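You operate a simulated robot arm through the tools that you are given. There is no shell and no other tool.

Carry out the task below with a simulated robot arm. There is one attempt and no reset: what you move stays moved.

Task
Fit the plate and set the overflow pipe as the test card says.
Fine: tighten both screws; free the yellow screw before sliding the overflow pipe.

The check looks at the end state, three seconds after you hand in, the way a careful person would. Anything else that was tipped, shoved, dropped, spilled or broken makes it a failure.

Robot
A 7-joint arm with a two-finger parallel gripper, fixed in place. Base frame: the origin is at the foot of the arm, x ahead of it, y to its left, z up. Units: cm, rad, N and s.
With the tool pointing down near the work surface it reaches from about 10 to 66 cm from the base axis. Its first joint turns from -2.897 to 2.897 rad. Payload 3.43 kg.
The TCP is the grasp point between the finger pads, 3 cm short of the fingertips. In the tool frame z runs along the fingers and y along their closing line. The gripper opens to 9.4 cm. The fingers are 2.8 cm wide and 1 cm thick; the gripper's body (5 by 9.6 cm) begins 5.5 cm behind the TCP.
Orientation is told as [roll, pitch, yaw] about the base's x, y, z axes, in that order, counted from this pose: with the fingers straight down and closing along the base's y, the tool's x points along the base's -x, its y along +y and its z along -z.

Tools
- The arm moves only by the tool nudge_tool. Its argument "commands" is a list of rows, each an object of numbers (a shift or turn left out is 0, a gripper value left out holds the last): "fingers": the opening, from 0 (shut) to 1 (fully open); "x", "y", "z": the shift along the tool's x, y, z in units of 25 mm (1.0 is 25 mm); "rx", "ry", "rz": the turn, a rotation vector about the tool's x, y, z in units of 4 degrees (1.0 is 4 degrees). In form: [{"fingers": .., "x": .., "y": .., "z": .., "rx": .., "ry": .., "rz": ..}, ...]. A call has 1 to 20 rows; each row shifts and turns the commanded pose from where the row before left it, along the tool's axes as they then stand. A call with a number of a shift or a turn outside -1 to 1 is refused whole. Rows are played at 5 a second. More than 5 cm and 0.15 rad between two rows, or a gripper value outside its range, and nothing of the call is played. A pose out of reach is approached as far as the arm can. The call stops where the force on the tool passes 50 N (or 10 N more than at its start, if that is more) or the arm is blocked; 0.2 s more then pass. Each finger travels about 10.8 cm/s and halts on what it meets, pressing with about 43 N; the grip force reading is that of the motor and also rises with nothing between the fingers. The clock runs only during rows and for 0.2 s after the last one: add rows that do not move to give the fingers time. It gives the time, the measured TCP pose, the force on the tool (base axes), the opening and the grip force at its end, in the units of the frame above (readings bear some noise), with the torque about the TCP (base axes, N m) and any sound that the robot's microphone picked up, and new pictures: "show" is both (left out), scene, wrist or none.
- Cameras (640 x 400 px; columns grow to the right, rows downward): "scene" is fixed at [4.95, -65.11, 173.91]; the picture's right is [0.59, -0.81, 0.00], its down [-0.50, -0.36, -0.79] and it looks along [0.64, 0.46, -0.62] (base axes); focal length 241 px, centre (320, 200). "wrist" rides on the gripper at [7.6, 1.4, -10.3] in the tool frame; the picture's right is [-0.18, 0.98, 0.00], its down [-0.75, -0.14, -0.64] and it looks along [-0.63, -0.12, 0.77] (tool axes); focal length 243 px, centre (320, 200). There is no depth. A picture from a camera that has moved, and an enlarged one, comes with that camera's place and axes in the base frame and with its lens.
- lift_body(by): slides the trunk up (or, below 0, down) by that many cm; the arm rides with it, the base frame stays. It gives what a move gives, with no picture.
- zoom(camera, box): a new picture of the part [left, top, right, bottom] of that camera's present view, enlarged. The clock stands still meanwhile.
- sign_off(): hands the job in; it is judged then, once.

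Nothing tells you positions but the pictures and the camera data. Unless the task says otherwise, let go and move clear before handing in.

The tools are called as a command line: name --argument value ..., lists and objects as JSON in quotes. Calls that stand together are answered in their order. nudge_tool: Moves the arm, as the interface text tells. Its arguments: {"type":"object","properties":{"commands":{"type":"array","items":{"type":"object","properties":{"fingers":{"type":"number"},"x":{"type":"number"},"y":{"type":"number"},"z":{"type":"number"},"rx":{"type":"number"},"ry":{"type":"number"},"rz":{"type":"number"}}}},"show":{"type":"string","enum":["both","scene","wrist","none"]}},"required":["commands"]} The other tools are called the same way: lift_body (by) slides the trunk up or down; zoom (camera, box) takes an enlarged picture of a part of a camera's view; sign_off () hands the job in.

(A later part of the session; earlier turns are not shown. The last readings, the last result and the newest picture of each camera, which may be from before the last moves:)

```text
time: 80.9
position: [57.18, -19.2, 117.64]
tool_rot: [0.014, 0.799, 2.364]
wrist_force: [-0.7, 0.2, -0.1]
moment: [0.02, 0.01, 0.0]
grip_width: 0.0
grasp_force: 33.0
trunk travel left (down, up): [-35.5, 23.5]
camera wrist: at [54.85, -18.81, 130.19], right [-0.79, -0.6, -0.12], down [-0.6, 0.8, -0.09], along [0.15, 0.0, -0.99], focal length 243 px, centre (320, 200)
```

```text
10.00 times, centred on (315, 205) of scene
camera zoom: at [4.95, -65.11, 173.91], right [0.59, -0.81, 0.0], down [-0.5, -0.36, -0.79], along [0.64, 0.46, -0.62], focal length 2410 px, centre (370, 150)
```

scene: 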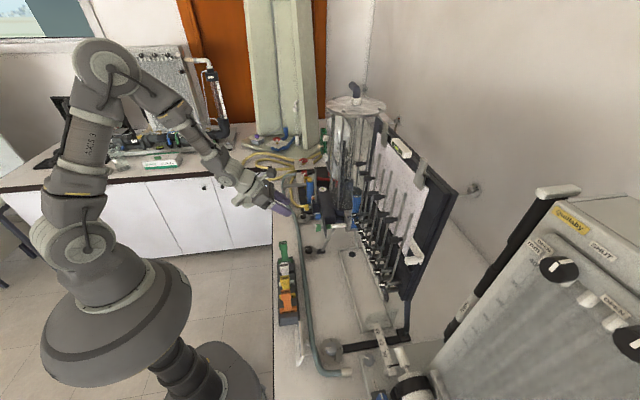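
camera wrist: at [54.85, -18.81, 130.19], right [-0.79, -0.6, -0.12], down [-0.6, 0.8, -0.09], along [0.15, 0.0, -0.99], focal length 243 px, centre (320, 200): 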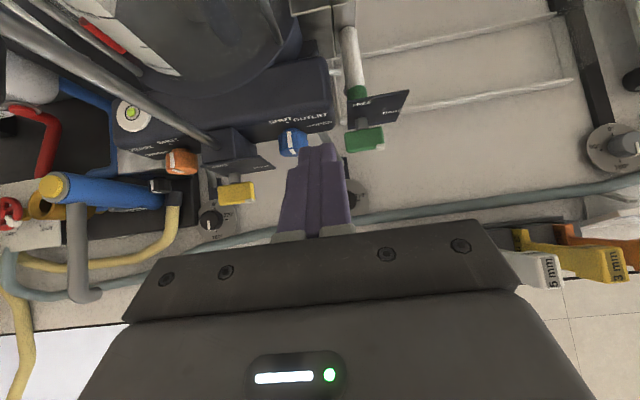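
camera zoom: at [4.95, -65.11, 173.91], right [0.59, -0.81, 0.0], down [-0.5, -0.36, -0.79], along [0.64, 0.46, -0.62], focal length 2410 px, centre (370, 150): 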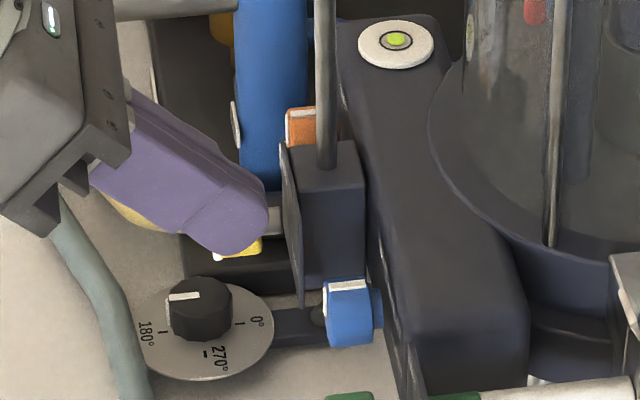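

Yellow paddle: axis at about (a≈56.4, n≈36.1, z≈107.65), lying at TIGHT. To free it I'll push its left (+n) end down with the closed tips. I move over to above that end first.

nudge_tool --commands '[{"x": -0.038, "y": -0.772, "z": 0.151}, {"x": -0.038, "y": -0.772, "z": 0.151}, {"x": -0.038, "y": -0.772, "z": 0.151}, {"x": -0.038, "y": -0.772, "z": 0.151}, {"x": -0.038, "y": -0.772, "z": 0.151}, {"x": -0.038, "y": -0.772, "z": 0.151}, {"x": 0}]' --show "both"

zoom --camera "wrist" --box '[270, 110, 390, 200]'

zoom --camera "scene" --box '[290, 175, 340, 225]'

```text
time: 82.5
position: [66.31, -11.77, 115.65]
tool_rot: [0.012, 0.798, 2.361]
wrist_force: [-0.4, 0.0, 0.3]
moment: [-0.01, 0.0, 0.02]
grip_width: 0.01
grasp_force: 33.3
trunk travel left (down, up): [-35.5, 23.5]
camera wrist: at [63.96, -11.28, 128.16], right [-0.79, -0.6, -0.12], down [-0.6, 0.8, -0.09], along [0.15, 0.0, -0.99], focal length 243 px, centre (320, 200)
```

scene: 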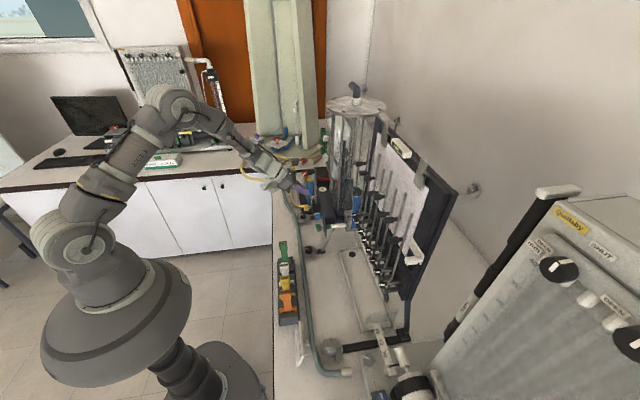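
wrist: 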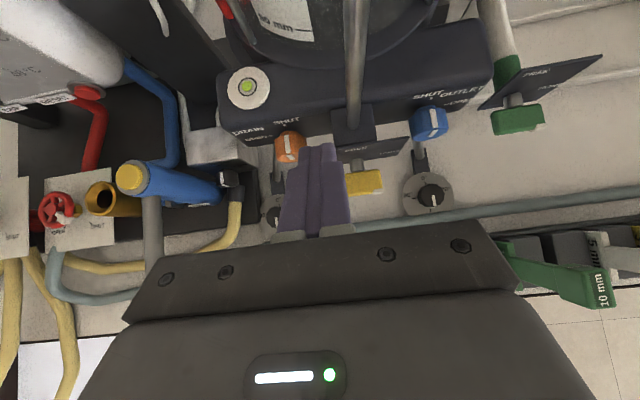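

```text
4.44 times, centred on (330, 155) of wrist
camera zoom: at [63.96, -11.28, 128.16], right [-0.79, -0.6, -0.12], down [-0.6, 0.8, -0.09], along [0.15, 0.0, -0.99], focal length 1078 px, centre (276, 400)
```

zoom: 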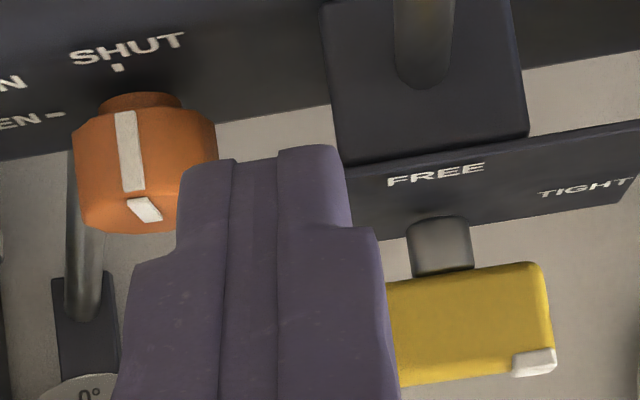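

```text
8.00 times, centred on (315, 200) of scene
camera zoom: at [4.95, -65.11, 173.91], right [0.59, -0.81, 0.0], down [-0.5, -0.36, -0.79], along [0.64, 0.46, -0.62], focal length 1928 px, centre (360, 200)
```

zoom: 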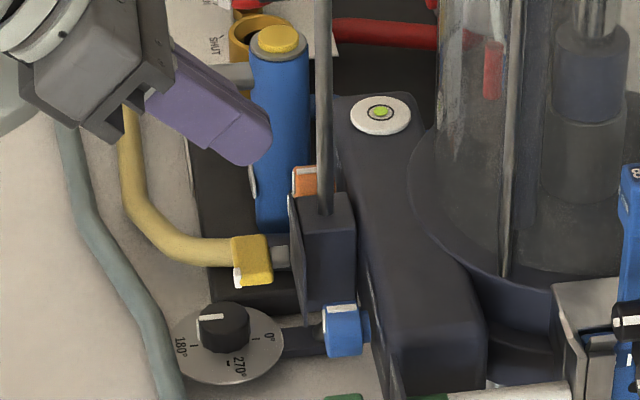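

nudge_tool --commands '[{"x": -0.35, "z": 0.34, "y": 0.019}, {"x": -0.35, "z": 0.34, "y": 0.019}, {"x": -0.35, "z": 0.34, "y": 0.019}, {"x": -0.35, "z": 0.34, "y": 0.019}, {"x": 0}]' --show "none"

zoom --camera "wrist" --box '[270, 110, 390, 200]'

zoom --camera "scene" --box '[290, 185, 330, 225]'

```text
time: 83.7
position: [65.98, -12.01, 110.79]
tool_rot: [0.015, 0.797, 2.363]
wrist_force: [0.8, 1.7, 0.7]
moment: [0.06, -0.02, 0.03]
grip_width: 0.0
grasp_force: 32.9
trunk travel left (down, up): [-35.5, 23.5]
```

```text
4.44 times, centred on (330, 155) of wrist
camera zoom: at [63.72, -11.44, 123.33], right [-0.79, -0.6, -0.12], down [-0.6, 0.8, -0.09], along [0.15, 0.0, -0.99], focal length 1078 px, centre (276, 400)
```

zoom: 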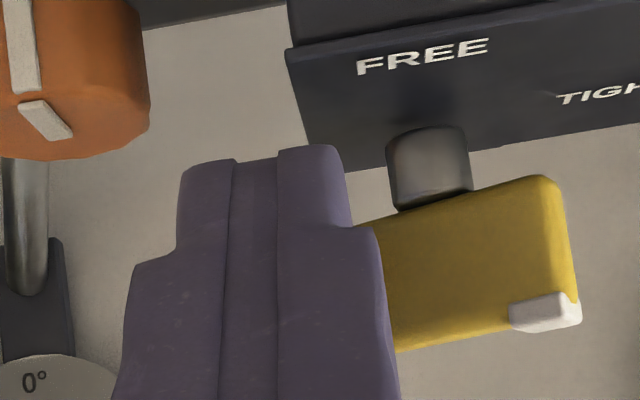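

```text
10.00 times, centred on (310, 205) of scene
camera zoom: at [4.95, -65.11, 173.91], right [0.59, -0.81, 0.0], down [-0.5, -0.36, -0.79], along [0.64, 0.46, -0.62], focal length 2410 px, centre (420, 150)
```

zoom: 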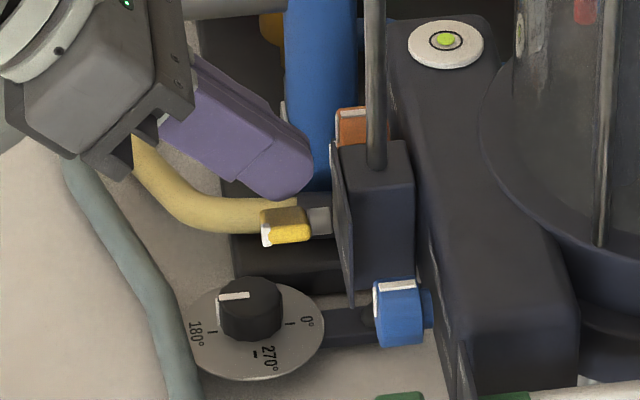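

The paddle already starts to turn under light contact. I continue the arc downward.

nudge_tool --commands '[{"x": -0.0645, "z": 0.0628, "y": -0.02}, {"x": -0.0645, "z": 0.0628, "y": -0.02}, {"x": -0.0645, "z": 0.0628}, {"x": -0.0645, "z": 0.0628}, {"x": -0.086, "z": 0.0837, "y": 0.02}]' --show "none"

zoom --camera "wrist" --box '[270, 110, 390, 200]'

zoom --camera "scene" --box '[290, 185, 330, 225]'

```text
time: 84.9
position: [66.12, -11.96, 109.53]
tool_rot: [0.012, 0.798, 2.362]
wrist_force: [-0.7, 0.0, -1.0]
moment: [-0.01, 0.0, -0.01]
grip_width: 0.0
grasp_force: 33.0
trunk travel left (down, up): [-35.5, 23.5]
```

```text
4.44 times, centred on (330, 155) of wrist
camera zoom: at [63.74, -11.55, 122.09], right [-0.79, -0.6, -0.12], down [-0.6, 0.8, -0.09], along [0.15, 0.0, -0.99], focal length 1078 px, centre (276, 400)
```

zoom: 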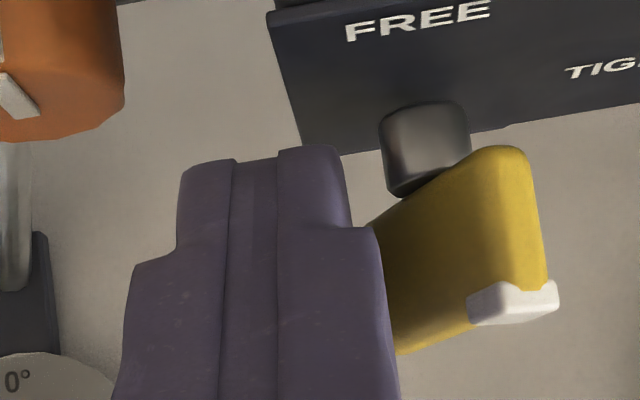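

```text
10.00 times, centred on (310, 205) of scene
camera zoom: at [4.95, -65.11, 173.91], right [0.59, -0.81, 0.0], down [-0.5, -0.36, -0.79], along [0.64, 0.46, -0.62], focal length 2410 px, centre (420, 150)
```

zoom: 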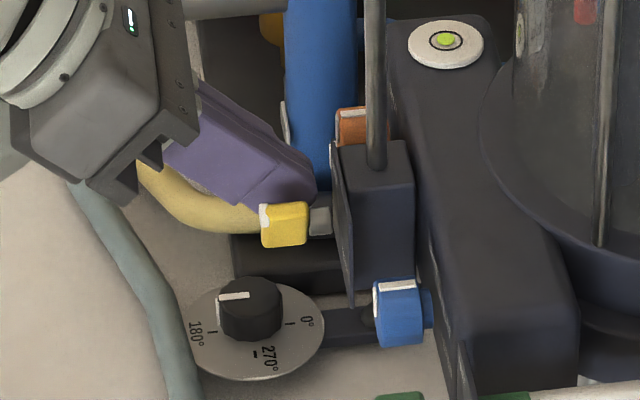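

nudge_tool --commands '[{"x": -0.0602, "z": 0.0586, "y": 0.03}, {"x": -0.0602, "z": 0.0586, "y": 0.04}, {"x": -0.0502, "z": 0.0486, "y": 0.05}, {"y": 0.05}, {"y": 0.04}]' --show "none"

zoom --camera "wrist" --box '[270, 110, 390, 200]'

zoom --camera "scene" --box '[290, 185, 330, 225]'

```text
time: 86.1
position: [65.71, -12.22, 108.85]
tool_rot: [0.015, 0.796, 2.366]
wrist_force: [2.5, 2.7, -3.9]
moment: [0.21, -0.02, 0.07]
grip_width: 0.0
grasp_force: 33.4
trunk travel left (down, up): [-35.5, 23.5]
```

```text
4.44 times, centred on (330, 155) of wrist
camera zoom: at [63.44, -11.8, 121.49], right [-0.79, -0.6, -0.12], down [-0.6, 0.8, -0.09], along [0.15, 0.0, -0.99], focal length 1078 px, centre (276, 400)
```

zoom: 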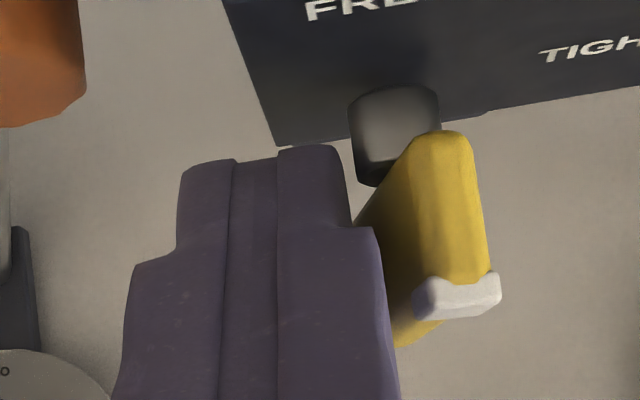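

```text
10.00 times, centred on (310, 205) of scene
camera zoom: at [4.95, -65.11, 173.91], right [0.59, -0.81, 0.0], down [-0.5, -0.36, -0.79], along [0.64, 0.46, -0.62], focal length 2410 px, centre (420, 150)
```

zoom: 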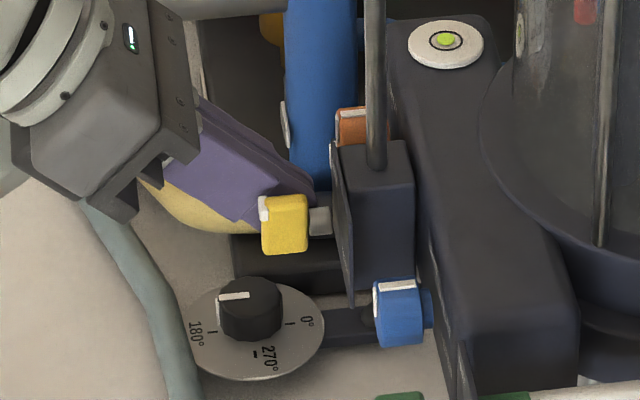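

nudge_tool --commands '[{"y": 0.06, "x": -0.03, "z": 0.029}, {"y": 0.06}, {"y": 0.06}, {"y": 0.05}]' --show "none"

zoom --camera "wrist" --box '[270, 110, 390, 200]'

zoom --camera "scene" --box '[290, 185, 330, 225]'

```text
time: 87.1
position: [65.65, -12.41, 108.98]
tool_rot: [0.011, 0.799, 2.366]
wrist_force: [22.1, 16.6, 7.1]
moment: [0.0, -0.21, 0.14]
grip_width: 0.01
grasp_force: 33.2
trunk travel left (down, up): [-35.5, 23.5]
```

```text
4.44 times, centred on (330, 155) of wrist
camera zoom: at [63.28, -11.94, 121.45], right [-0.79, -0.61, -0.12], down [-0.6, 0.8, -0.09], along [0.15, 0.0, -0.99], focal length 1078 px, centre (276, 400)
```

zoom: 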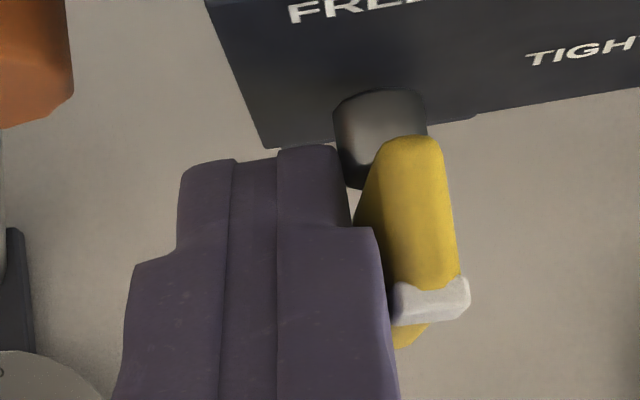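

```text
10.00 times, centred on (310, 205) of scene
camera zoom: at [4.95, -65.11, 173.91], right [0.59, -0.81, 0.0], down [-0.5, -0.36, -0.79], along [0.64, 0.46, -0.62], focal length 2410 px, centre (420, 150)
```

zoom: 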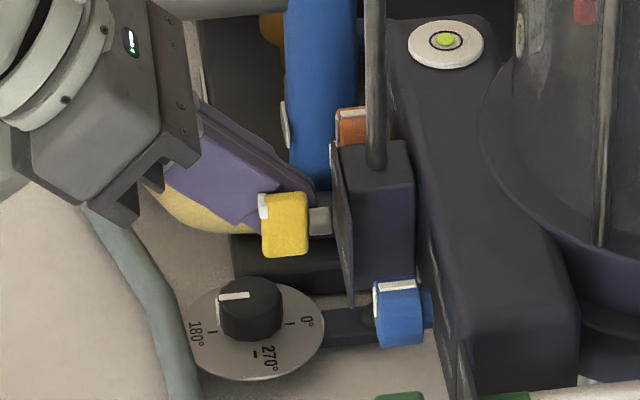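

The finger's wide part is now bearing on the shaft level rather than below it. I ease off sideways, lower by 1 cm so contact is below the axis, and push again.

nudge_tool --commands '[{"y": -0.14}, {"x": -0.143, "z": 0.14}, {"x": -0.143, "z": 0.14}, {"y": 0.07}, {"y": 0.07}, {"y": 0.05}, {"y": 0.04}]' --show "none"

zoom --camera "wrist" --box '[270, 110, 390, 200]'

zoom --camera "scene" --box '[290, 185, 330, 225]'

```text
time: 88.7
position: [65.43, -12.19, 107.84]
tool_rot: [0.001, 0.795, 2.366]
wrist_force: [10.4, 23.5, 2.0]
moment: [-0.05, 0.04, -0.03]
grip_width: 0.0
grasp_force: 32.9
trunk travel left (down, up): [-35.5, 23.5]
stopped in row 7: the force on the tool passed its limit at 50 N (the readings are from after the stop); the commanded pose is now the measured one
```

```text
4.44 times, centred on (330, 155) of wrist
camera zoom: at [63.15, -11.81, 120.45], right [-0.78, -0.61, -0.13], down [-0.6, 0.79, -0.09], along [0.16, 0.01, -0.99], focal length 1078 px, centre (276, 400)
```

zoom: 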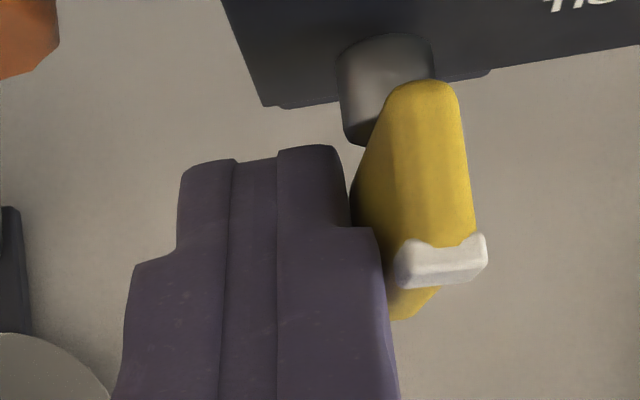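

```text
10.00 times, centred on (310, 205) of scene
camera zoom: at [4.95, -65.11, 173.91], right [0.59, -0.81, 0.0], down [-0.5, -0.36, -0.79], along [0.64, 0.46, -0.62], focal length 2410 px, centre (420, 150)
```

zoom: 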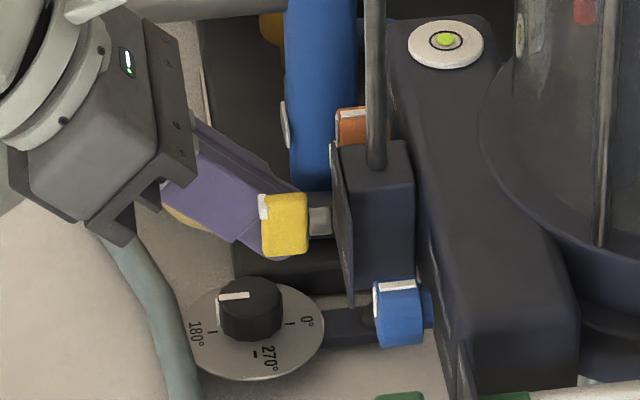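

I back off to see where the paddle and the handle are now.

nudge_tool --commands '[{"y": -0.15}, {"y": -0.3, "z": -0.1}, {"z": -0.5}, {"z": -0.7}, {"z": -0.7}, {"x": 0}]' --show "wrist"

zoom --camera "wrist" --box '[290, 60, 430, 180]'

zoom --camera "scene" --box '[290, 165, 350, 225]'

```text
time: 90.1
position: [63.74, -9.52, 111.36]
tool_rot: [0.006, 0.798, 2.362]
wrist_force: [-0.2, -0.3, -0.2]
moment: [0.05, -0.03, 0.04]
grip_width: 0.0
grasp_force: 32.6
trunk travel left (down, up): [-35.5, 23.5]
camera wrist: at [61.29, -9.01, 123.98], right [-0.79, -0.6, -0.13], down [-0.6, 0.8, -0.09], along [0.16, 0.0, -0.99], focal length 243 px, centre (320, 200)
```

wrist: 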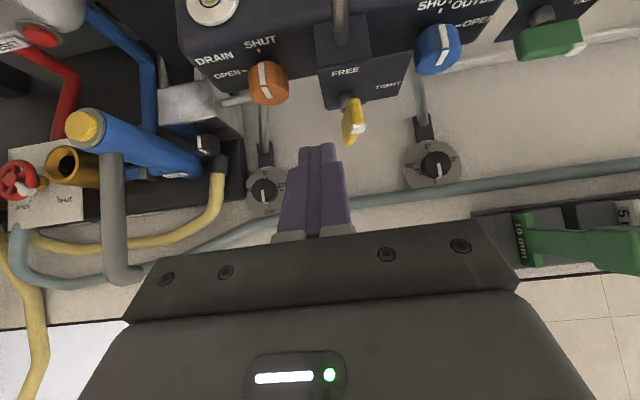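

```text
3.33 times, centred on (360, 120) of wrist
camera zoom: at [61.29, -9.01, 123.98], right [-0.79, -0.6, -0.13], down [-0.6, 0.8, -0.09], along [0.16, 0.0, -0.99], focal length 809 px, centre (187, 467)
```

zoom: 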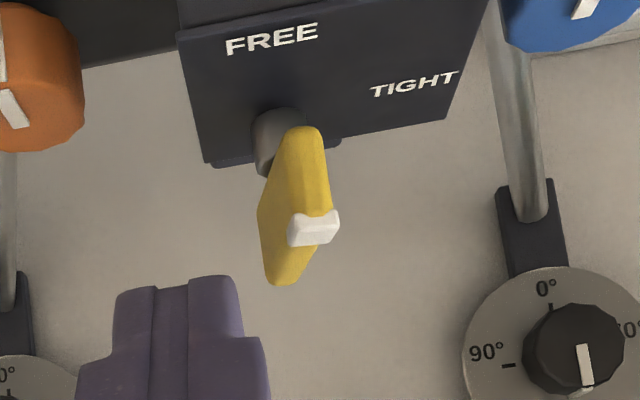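

```text
6.67 times, centred on (320, 195) of scene
camera zoom: at [4.95, -65.11, 173.91], right [0.59, -0.81, 0.0], down [-0.5, -0.36, -0.79], along [0.64, 0.46, -0.62], focal length 1607 px, centre (320, 233)
```

zoom: 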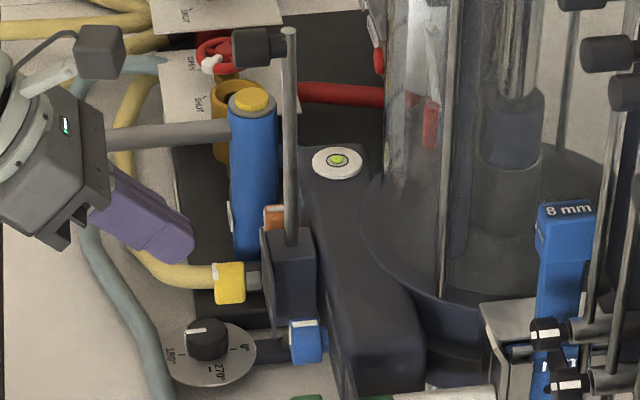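

The yellow paddle is about 15° short of FREE; my tip had run against the screw's collar. I re-approach a little further back and lower so only the narrow tip bears on the paddle's lower end.

nudge_tool --commands '[{"x": -0.145, "z": 0.607}, {"x": -0.145, "z": 0.607}, {"x": -0.145, "z": 0.607}, {"x": 0}, {"y": 0.06}, {"y": 0.06}, {"y": 0.06}]' --show "none"

zoom --camera "wrist" --box '[270, 90, 390, 200]'

zoom --camera "scene" --box '[290, 185, 330, 225]'

```text
time: 91.7
position: [65.04, -11.64, 107.34]
tool_rot: [0.006, 0.798, 2.362]
wrist_force: [0.5, -1.5, 0.7]
moment: [-0.02, 0.0, 0.02]
grip_width: 0.01
grasp_force: 32.9
trunk travel left (down, up): [-35.5, 23.5]
```

```text
3.64 times, centred on (330, 145) of wrist
camera zoom: at [62.65, -11.16, 119.93], right [-0.79, -0.6, -0.13], down [-0.6, 0.8, -0.09], along [0.16, 0.0, -0.99], focal length 882 px, centre (284, 400)
```

zoom: 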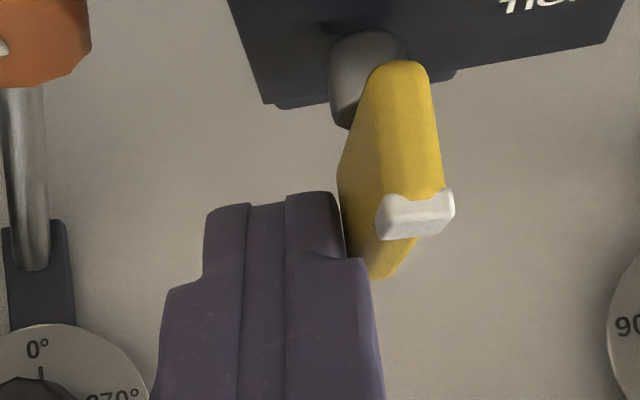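

```text
10.00 times, centred on (310, 205) of scene
camera zoom: at [4.95, -65.11, 173.91], right [0.59, -0.81, 0.0], down [-0.5, -0.36, -0.79], along [0.64, 0.46, -0.62], focal length 2410 px, centre (420, 150)
```

zoom: 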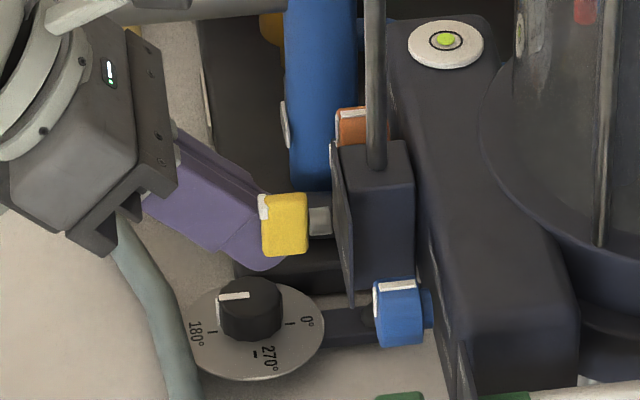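

nudge_tool --commands '[{"y": 0.04}, {"y": 0.04}, {"y": 0.04}, {"y": 0.03}]' --show "none"

zoom --camera "wrist" --box '[270, 90, 390, 200]'

zoom --camera "scene" --box '[290, 185, 330, 225]'

```text
time: 92.7
position: [64.7, -11.93, 107.44]
tool_rot: [0.008, 0.798, 2.361]
wrist_force: [-0.4, 0.1, 0.1]
moment: [0.01, 0.02, 0.01]
grip_width: 0.0
grasp_force: 32.9
trunk travel left (down, up): [-35.5, 23.5]
```

```text
3.64 times, centred on (330, 145) of wrist
camera zoom: at [62.37, -11.42, 119.97], right [-0.79, -0.6, -0.13], down [-0.6, 0.8, -0.09], along [0.16, 0.0, -0.99], focal length 882 px, centre (284, 400)
```

zoom: 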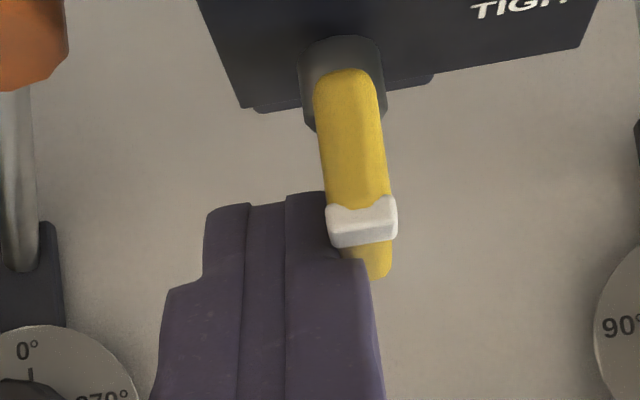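

```text
10.00 times, centred on (310, 205) of scene
camera zoom: at [4.95, -65.11, 173.91], right [0.59, -0.81, 0.0], down [-0.5, -0.36, -0.79], along [0.64, 0.46, -0.62], focal length 2410 px, centre (420, 150)
```

zoom: 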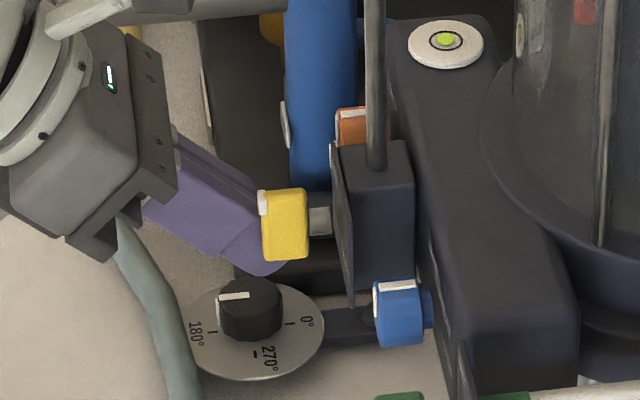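

The yellow screw is now vertical, at FREE, with low force. I back away and look at the handle and pipe.

nudge_tool --commands '[{"y": -0.2}, {"y": -0.2, "z": -0.3}, {"z": -0.8}, {"z": -0.8}, {"z": -0.8, "x": 0.3}, {"z": -0.5, "x": 0.8}, {"x": 0.8}, {"x": 0.8}, {"x": 0}]'

zoom --camera "wrist" --box '[200, 0, 440, 180]'

zoom --camera "scene" --box '[290, 150, 370, 230]'

```text
time: 94.7
position: [64.83, -10.43, 117.8]
tool_rot: [0.008, 0.798, 2.361]
wrist_force: [-0.7, 0.1, 0.0]
moment: [-0.04, -0.01, 0.05]
grip_width: 0.03
grasp_force: 33.6
trunk travel left (down, up): [-35.5, 23.5]
camera wrist: at [62.52, -9.98, 130.39], right [-0.79, -0.61, -0.13], down [-0.6, 0.8, -0.09], along [0.16, 0.0, -0.99], focal length 243 px, centre (320, 200)
```

scene: 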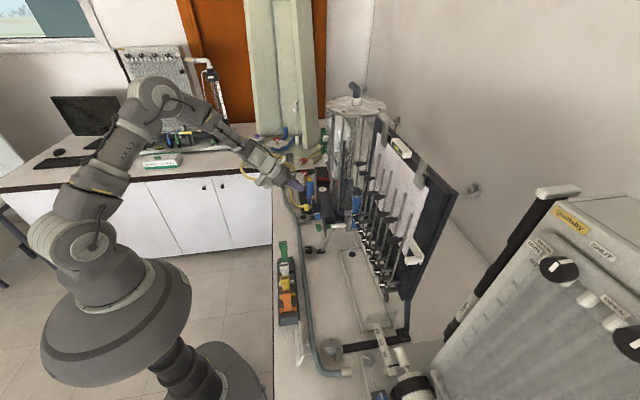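
wrist: 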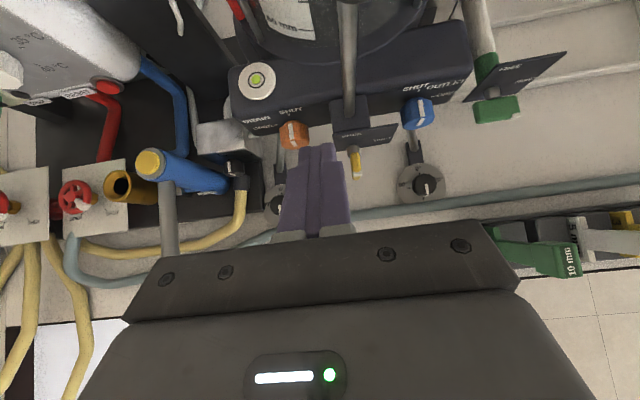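

```text
2.22 times, centred on (320, 90) of wrist
camera zoom: at [62.52, -9.98, 130.39], right [-0.79, -0.61, -0.13], down [-0.6, 0.8, -0.09], along [0.16, 0.0, -0.99], focal length 539 px, centre (320, 444)
```

zoom: 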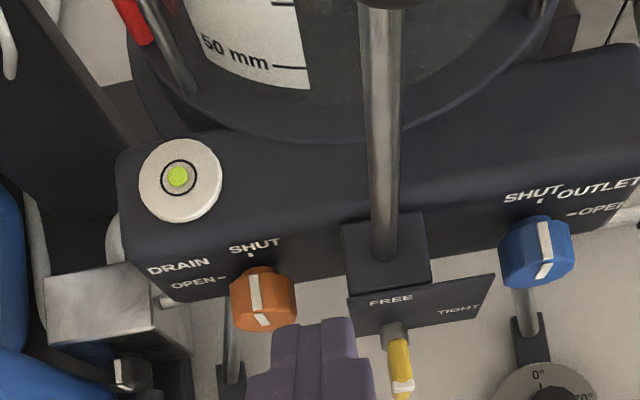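

```text
5.00 times, centred on (330, 190) of scene
camera zoom: at [4.95, -65.11, 173.91], right [0.59, -0.81, 0.0], down [-0.5, -0.36, -0.79], along [0.64, 0.46, -0.62], focal length 1205 px, centre (270, 250)
```

zoom: 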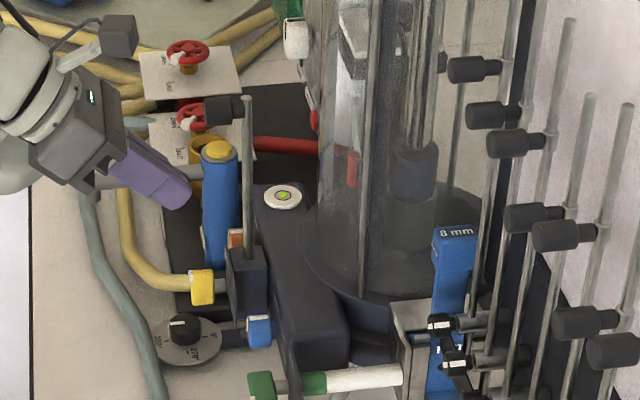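

The handle has stayed up (rod clamped freely, still ≈300 mm: pipe top z≈137.9; the 200 mm mark is at z≈127.8, so it must go down about 10 cm). I move above and in front of the black handle to grip it.

nudge_tool --commands '[{"x": 0.69, "y": 0.196, "z": -0.74, "fingers": 0.45}, {"x": 0.69, "y": 0.196, "z": -0.74}, {"x": 0.69, "y": 0.196, "z": -0.74}, {"x": 0.69, "y": 0.196, "z": -0.74}, {"x": 0.69, "y": 0.196, "z": -0.74}, {"x": 0}]'

zoom --camera "wrist" --box '[240, 90, 400, 220]'

zoom --camera "wrist" --box '[200, 0, 440, 150]'

zoom --camera "scene" --box '[280, 145, 340, 205]'

```text
time: 96.1
position: [62.68, -11.58, 130.43]
tool_rot: [0.005, 0.798, 2.361]
wrist_force: [-0.4, -0.2, -0.3]
moment: [-0.05, 0.0, 0.01]
grip_width: 4.24
grasp_force: 0.1
trunk travel left (down, up): [-35.5, 23.5]
camera wrist: at [60.3, -11.18, 143.01], right [-0.79, -0.6, -0.13], down [-0.6, 0.8, -0.09], along [0.16, 0.0, -0.99], focal length 243 px, centre (320, 200)
```

scene: 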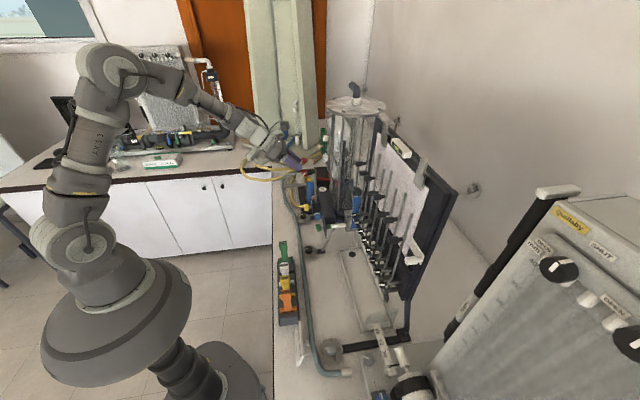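
wrist: 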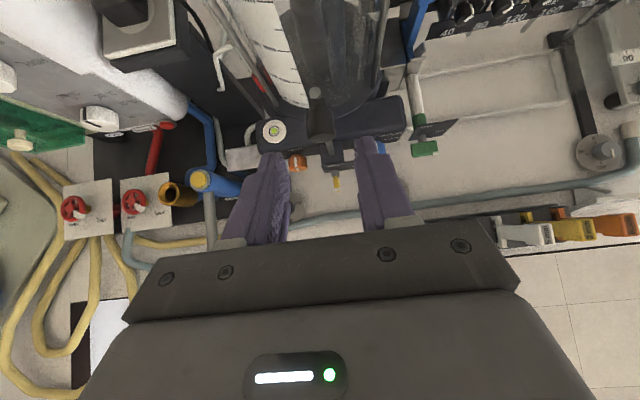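

```text
3.08 times, centred on (320, 155) of wrist
camera zoom: at [60.3, -11.18, 143.01], right [-0.79, -0.6, -0.13], down [-0.6, 0.8, -0.09], along [0.16, 0.0, -0.99], focal length 746 px, centre (320, 338)
```

zoom: 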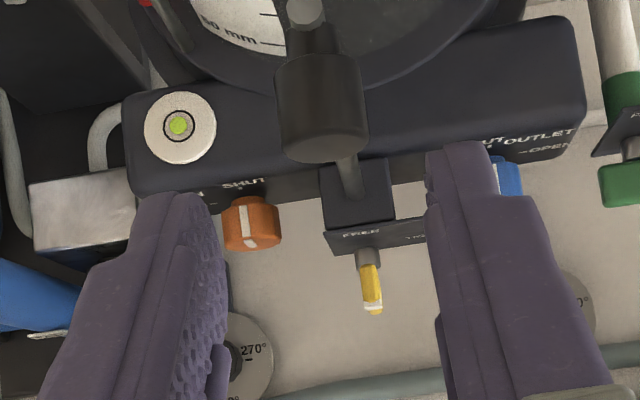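

```text
2.67 times, centred on (320, 75) of wrist
camera zoom: at [60.3, -11.18, 143.01], right [-0.79, -0.6, -0.13], down [-0.6, 0.8, -0.09], along [0.16, 0.0, -0.99], focal length 647 px, centre (320, 533)
```

zoom: 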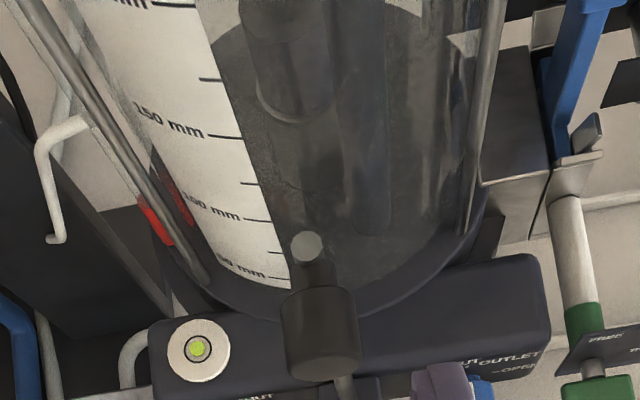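

```text
6.67 times, centred on (310, 175) of scene
camera zoom: at [4.95, -65.11, 173.91], right [0.59, -0.81, 0.0], down [-0.5, -0.36, -0.79], along [0.64, 0.46, -0.62], focal length 1607 px, centre (387, 367)
```

zoom: 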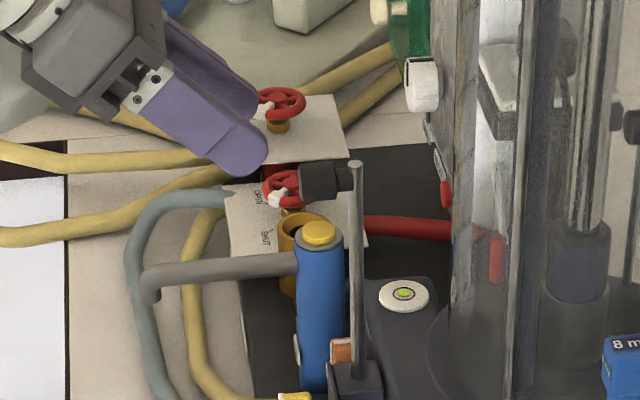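

The handle (≈2.3 cm diameter, centre about a=58.15, n=36.0, z=125) is centred between the open fingers. I advance along the tool axis and grip it.

nudge_tool --commands '[{"z": 0.8, "y": 0.02}, {"z": 0.8, "y": 0.02}, {"z": 0.8}, {"x": 0}]' --show "none"

zoom --camera "wrist" --box '[240, 90, 400, 220]'

zoom --camera "scene" --box '[280, 145, 340, 205]'

```text
time: 97.1
position: [65.59, -14.74, 126.27]
tool_rot: [0.005, 0.797, 2.361]
wrist_force: [0.3, -0.1, 0.0]
moment: [-0.01, -0.01, -0.01]
grip_width: 4.21
grasp_force: 0.1
trunk travel left (down, up): [-35.5, 23.5]
```

```text
3.08 times, centred on (320, 155) of wrist
camera zoom: at [63.12, -14.27, 138.84], right [-0.79, -0.6, -0.13], down [-0.6, 0.8, -0.09], along [0.16, 0.0, -0.99], focal length 746 px, centre (320, 338)
```

zoom: 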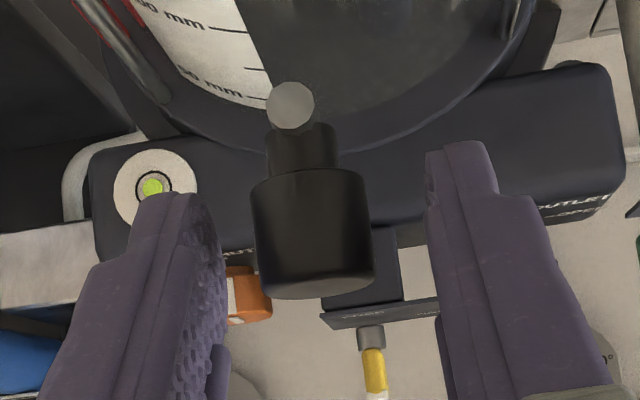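

```text
6.67 times, centred on (310, 175) of scene
camera zoom: at [4.95, -65.11, 173.91], right [0.59, -0.81, 0.0], down [-0.5, -0.36, -0.79], along [0.64, 0.46, -0.62], focal length 1607 px, centre (387, 367)
```

zoom: 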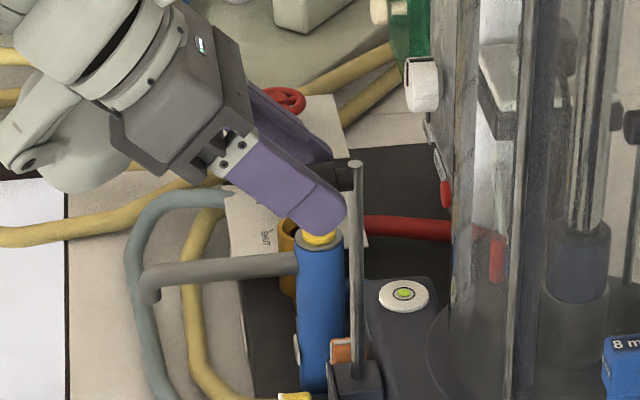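

nudge_tool --commands '[{"y": -0.09}, {"fingers": 0}, {"x": 0}, {"x": 0}, {"x": 0}]' --show "none"

zoom --camera "wrist" --box '[240, 90, 400, 220]'

```text
time: 98.3
position: [65.7, -14.66, 126.2]
tool_rot: [0.007, 0.797, 2.36]
wrist_force: [-7.5, -3.9, -2.8]
moment: [-0.29, -0.02, -0.07]
grip_width: 2.19
grasp_force: 44.8
trunk travel left (down, up): [-35.5, 23.5]
```

```text
3.08 times, centred on (320, 155) of wrist
camera zoom: at [63.25, -14.26, 138.8], right [-0.79, -0.6, -0.13], down [-0.6, 0.8, -0.09], along [0.16, 0.0, -0.99], focal length 746 px, centre (320, 338)
```

zoom: 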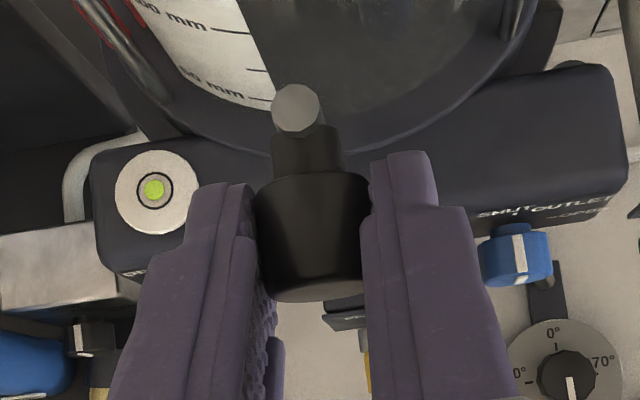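

Gripped (2.2 cm). I relieve the small side load and try sliding down 1 cm.

nudge_tool --commands '[{"y": 0.03}, {"x": -0.143, "z": 0.14}, {"x": -0.143, "z": 0.14}, {"x": 0}]' --show "none"

zoom --camera "wrist" --box '[240, 40, 400, 220]'

zoom --camera "scene" --box '[290, 145, 370, 225]'

```text
time: 99.3
position: [65.58, -14.68, 125.3]
tool_rot: [0.007, 0.8, 2.363]
wrist_force: [-6.5, -3.9, 2.4]
moment: [-0.78, -0.56, -0.1]
grip_width: 2.17
grasp_force: 45.5
trunk travel left (down, up): [-35.5, 23.5]
```

```text
2.22 times, centred on (320, 130) of wrist
camera zoom: at [63.23, -14.25, 137.93], right [-0.79, -0.6, -0.13], down [-0.6, 0.8, -0.09], along [0.16, 0.0, -0.99], focal length 539 px, centre (320, 356)
```

zoom: 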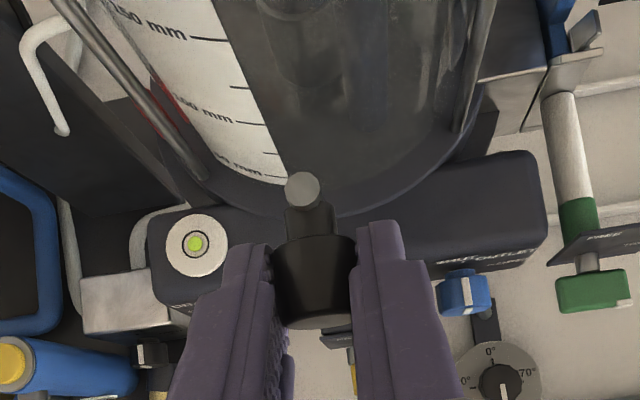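

```text
5.00 times, centred on (330, 185) of scene
camera zoom: at [4.95, -65.11, 173.91], right [0.59, -0.81, 0.0], down [-0.5, -0.36, -0.79], along [0.64, 0.46, -0.62], focal length 1205 px, centre (270, 275)
```

zoom: 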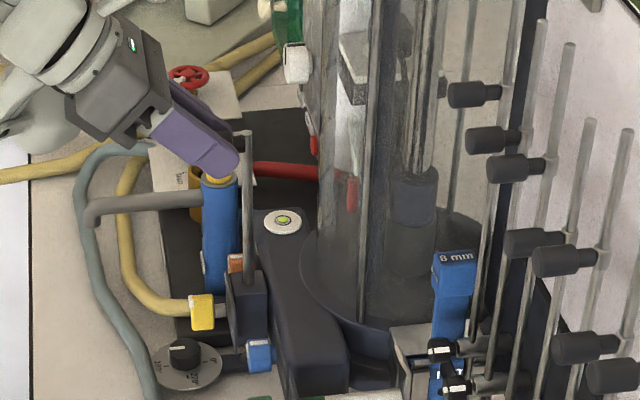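

The handle slides smoothly. I continue down 8 cm at a steady pace.

nudge_tool --commands '[{"x": -0.143, "z": 0.14}, {"x": -0.143, "z": 0.14}, {"x": -0.143, "z": 0.14}, {"x": -0.143, "z": 0.14}, {"x": -0.143, "z": 0.14}, {"x": -0.143, "z": 0.14}, {"x": -0.143, "z": 0.14}, {"x": -0.143, "z": 0.14}, {"x": -0.143, "z": 0.14}, {"x": -0.143, "z": 0.14}, {"x": -0.143, "z": 0.14}, {"x": -0.143, "z": 0.14}, {"x": -0.143, "z": 0.14}, {"x": -0.143, "z": 0.14}, {"x": 0}]' --show "scene"

zoom --camera "scene" --box '[300, 125, 380, 225]'

zoom --camera "wrist" --box '[240, 40, 400, 220]'

```text
time: 102.5
position: [65.62, -14.59, 118.28]
tool_rot: [0.007, 0.797, 2.361]
wrist_force: [-5.1, -1.4, 0.1]
moment: [-0.24, -0.18, -0.05]
grip_width: 2.18
grasp_force: 45.1
trunk travel left (down, up): [-35.5, 23.5]
```

scene: 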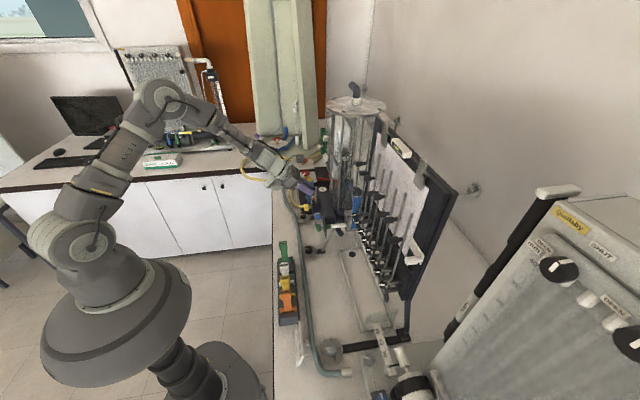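

```text
4.00 times, centred on (340, 175) of scene
camera zoom: at [4.95, -65.11, 173.91], right [0.59, -0.81, 0.0], down [-0.5, -0.36, -0.79], along [0.64, 0.46, -0.62], focal length 964 px, centre (240, 300)
```

zoom: 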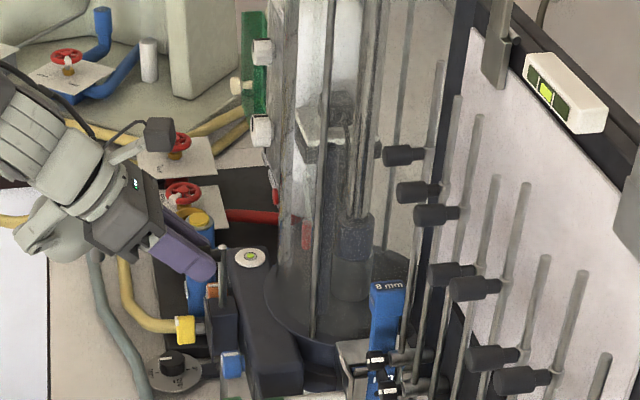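

```text
2.22 times, centred on (320, 130) of wrist
camera zoom: at [63.25, -14.25, 130.82], right [-0.79, -0.6, -0.13], down [-0.6, 0.8, -0.09], along [0.16, 0.0, -0.99], focal length 539 px, centre (320, 356)
```

zoom: 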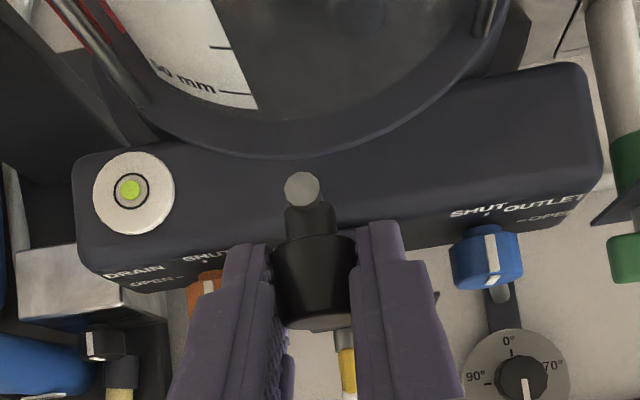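

zoom --camera "scene" --box '[325, 110, 375, 170]'

zoom --camera "scene" --box '[320, 150, 370, 210]'

```text
6.67 times, centred on (350, 140) of scene
camera zoom: at [4.95, -65.11, 173.91], right [0.59, -0.81, 0.0], down [-0.5, -0.36, -0.79], along [0.64, 0.46, -0.62], focal length 1607 px, centre (120, 600)
```

zoom: 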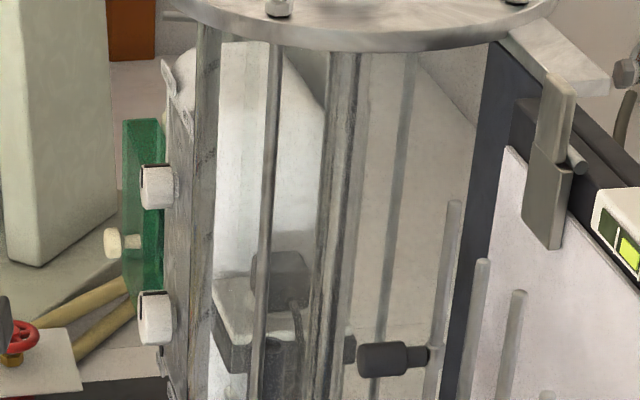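

```text
6.67 times, centred on (345, 180) of scene
camera zoom: at [4.95, -65.11, 173.91], right [0.59, -0.81, 0.0], down [-0.5, -0.36, -0.79], along [0.64, 0.46, -0.62], focal length 1607 px, centre (153, 333)
```

zoom: 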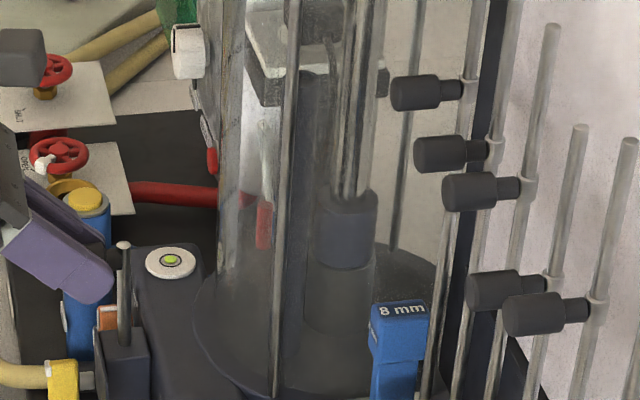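

The pipe top follows the handle (it dropped ≈7.9 cm). I lower by 2.15 cm more to the nominal 200 mm position, then measure.

nudge_tool --commands '[{"x": -0.123, "z": 0.12}, {"x": -0.123, "z": 0.12}, {"x": -0.123, "z": 0.12}, {"x": -0.123, "z": 0.12}, {"x": -0.123, "z": 0.12}, {"x": 0}, {"x": 0}]' --show "none"

zoom --camera "scene" --box '[320, 150, 370, 210]'

zoom --camera "wrist" --box '[240, 40, 400, 220]'

```text
time: 104.1
position: [65.54, -14.61, 116.28]
tool_rot: [0.006, 0.799, 2.36]
wrist_force: [-1.4, -6.1, 11.3]
moment: [0.07, -0.02, -0.06]
grip_width: 2.18
grasp_force: 45.2
trunk travel left (down, up): [-35.5, 23.5]
```

```text
6.67 times, centred on (345, 180) of scene
camera zoom: at [4.95, -65.11, 173.91], right [0.59, -0.81, 0.0], down [-0.5, -0.36, -0.79], along [0.64, 0.46, -0.62], focal length 1607 px, centre (153, 333)
```

zoom: 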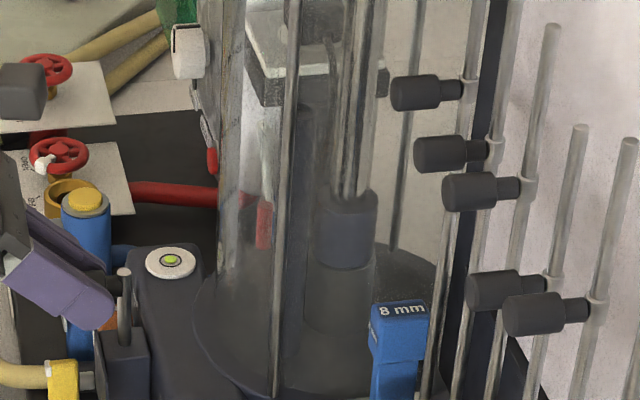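

```text
2.22 times, centred on (320, 130) of wrist
camera zoom: at [63.21, -14.25, 128.78], right [-0.79, -0.6, -0.13], down [-0.6, 0.8, -0.09], along [0.16, 0.0, -0.99], focal length 539 px, centre (320, 356)
```

zoom: 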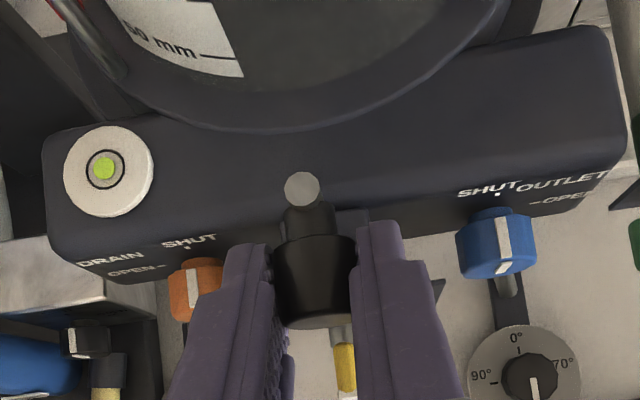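

The pipe top is close to the 200 mm level by computation. I release the handle, retreat, and set up a level view at the 200 mm height to read it without parallax.

nudge_tool --commands '[{"fingers": 0.45}, {"x": 0}, {"x": 0}, {"z": -0.5}, {"z": -0.9}, {"z": -0.9}, {"x": 0}]' --show "none"

zoom --camera "scene" --box '[320, 150, 370, 210]'

nudge_tool --commands '[{"ry": 1}, {"ry": 1}, {"ry": 1}, {"ry": 1}, {"ry": 1}, {"ry": 1}, {"ry": 1}, {"ry": 1}, {"ry": 1}, {"ry": 1}, {"ry": 1}, {"ry": 1}, {"ry": 1}, {"ry": 0.6}, {"x": 0}]'

```text
time: 105.7
position: [62.82, -11.67, 120.08]
tool_rot: [0.006, 0.797, 2.361]
wrist_force: [0.5, 0.5, 0.0]
moment: [0.0, -0.01, 0.0]
grip_width: 4.22
grasp_force: 0.1
trunk travel left (down, up): [-35.5, 23.5]
```

```text
6.67 times, centred on (345, 180) of scene
camera zoom: at [4.95, -65.11, 173.91], right [0.59, -0.81, 0.0], down [-0.5, -0.36, -0.79], along [0.64, 0.46, -0.62], focal length 1607 px, centre (153, 333)
```

zoom: 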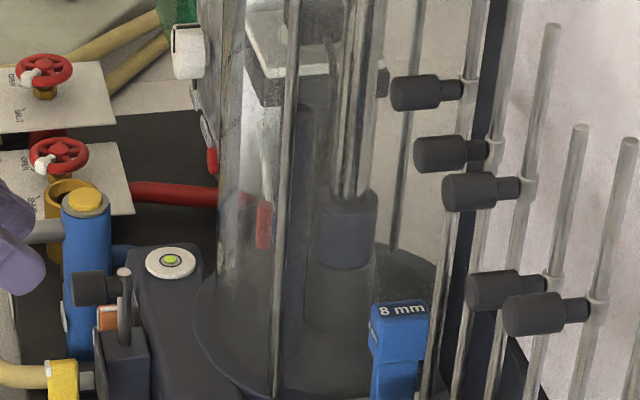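

```text
time: 108.9
position: [62.81, -11.7, 120.16]
tool_rot: [3.115, 1.393, -0.811]
wrist_force: [-0.3, -0.3, -0.4]
moment: [-0.02, 0.01, -0.02]
grip_width: 4.25
grasp_force: 0.1
trunk travel left (down, up): [-35.5, 23.5]
camera wrist: at [53.7, -4.67, 125.77], right [-0.67, -0.72, -0.18], down [-0.26, 0.45, -0.86], along [0.69, -0.53, -0.49], focal length 243 px, centre (320, 200)
```

scene: 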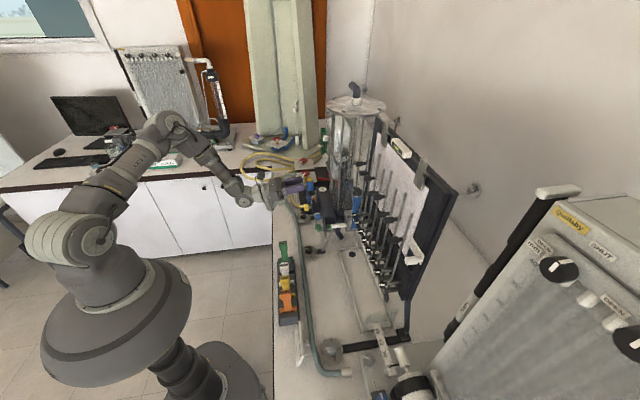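
wrist: 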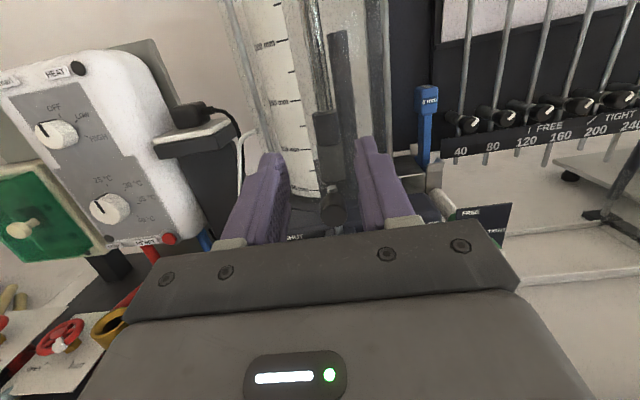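

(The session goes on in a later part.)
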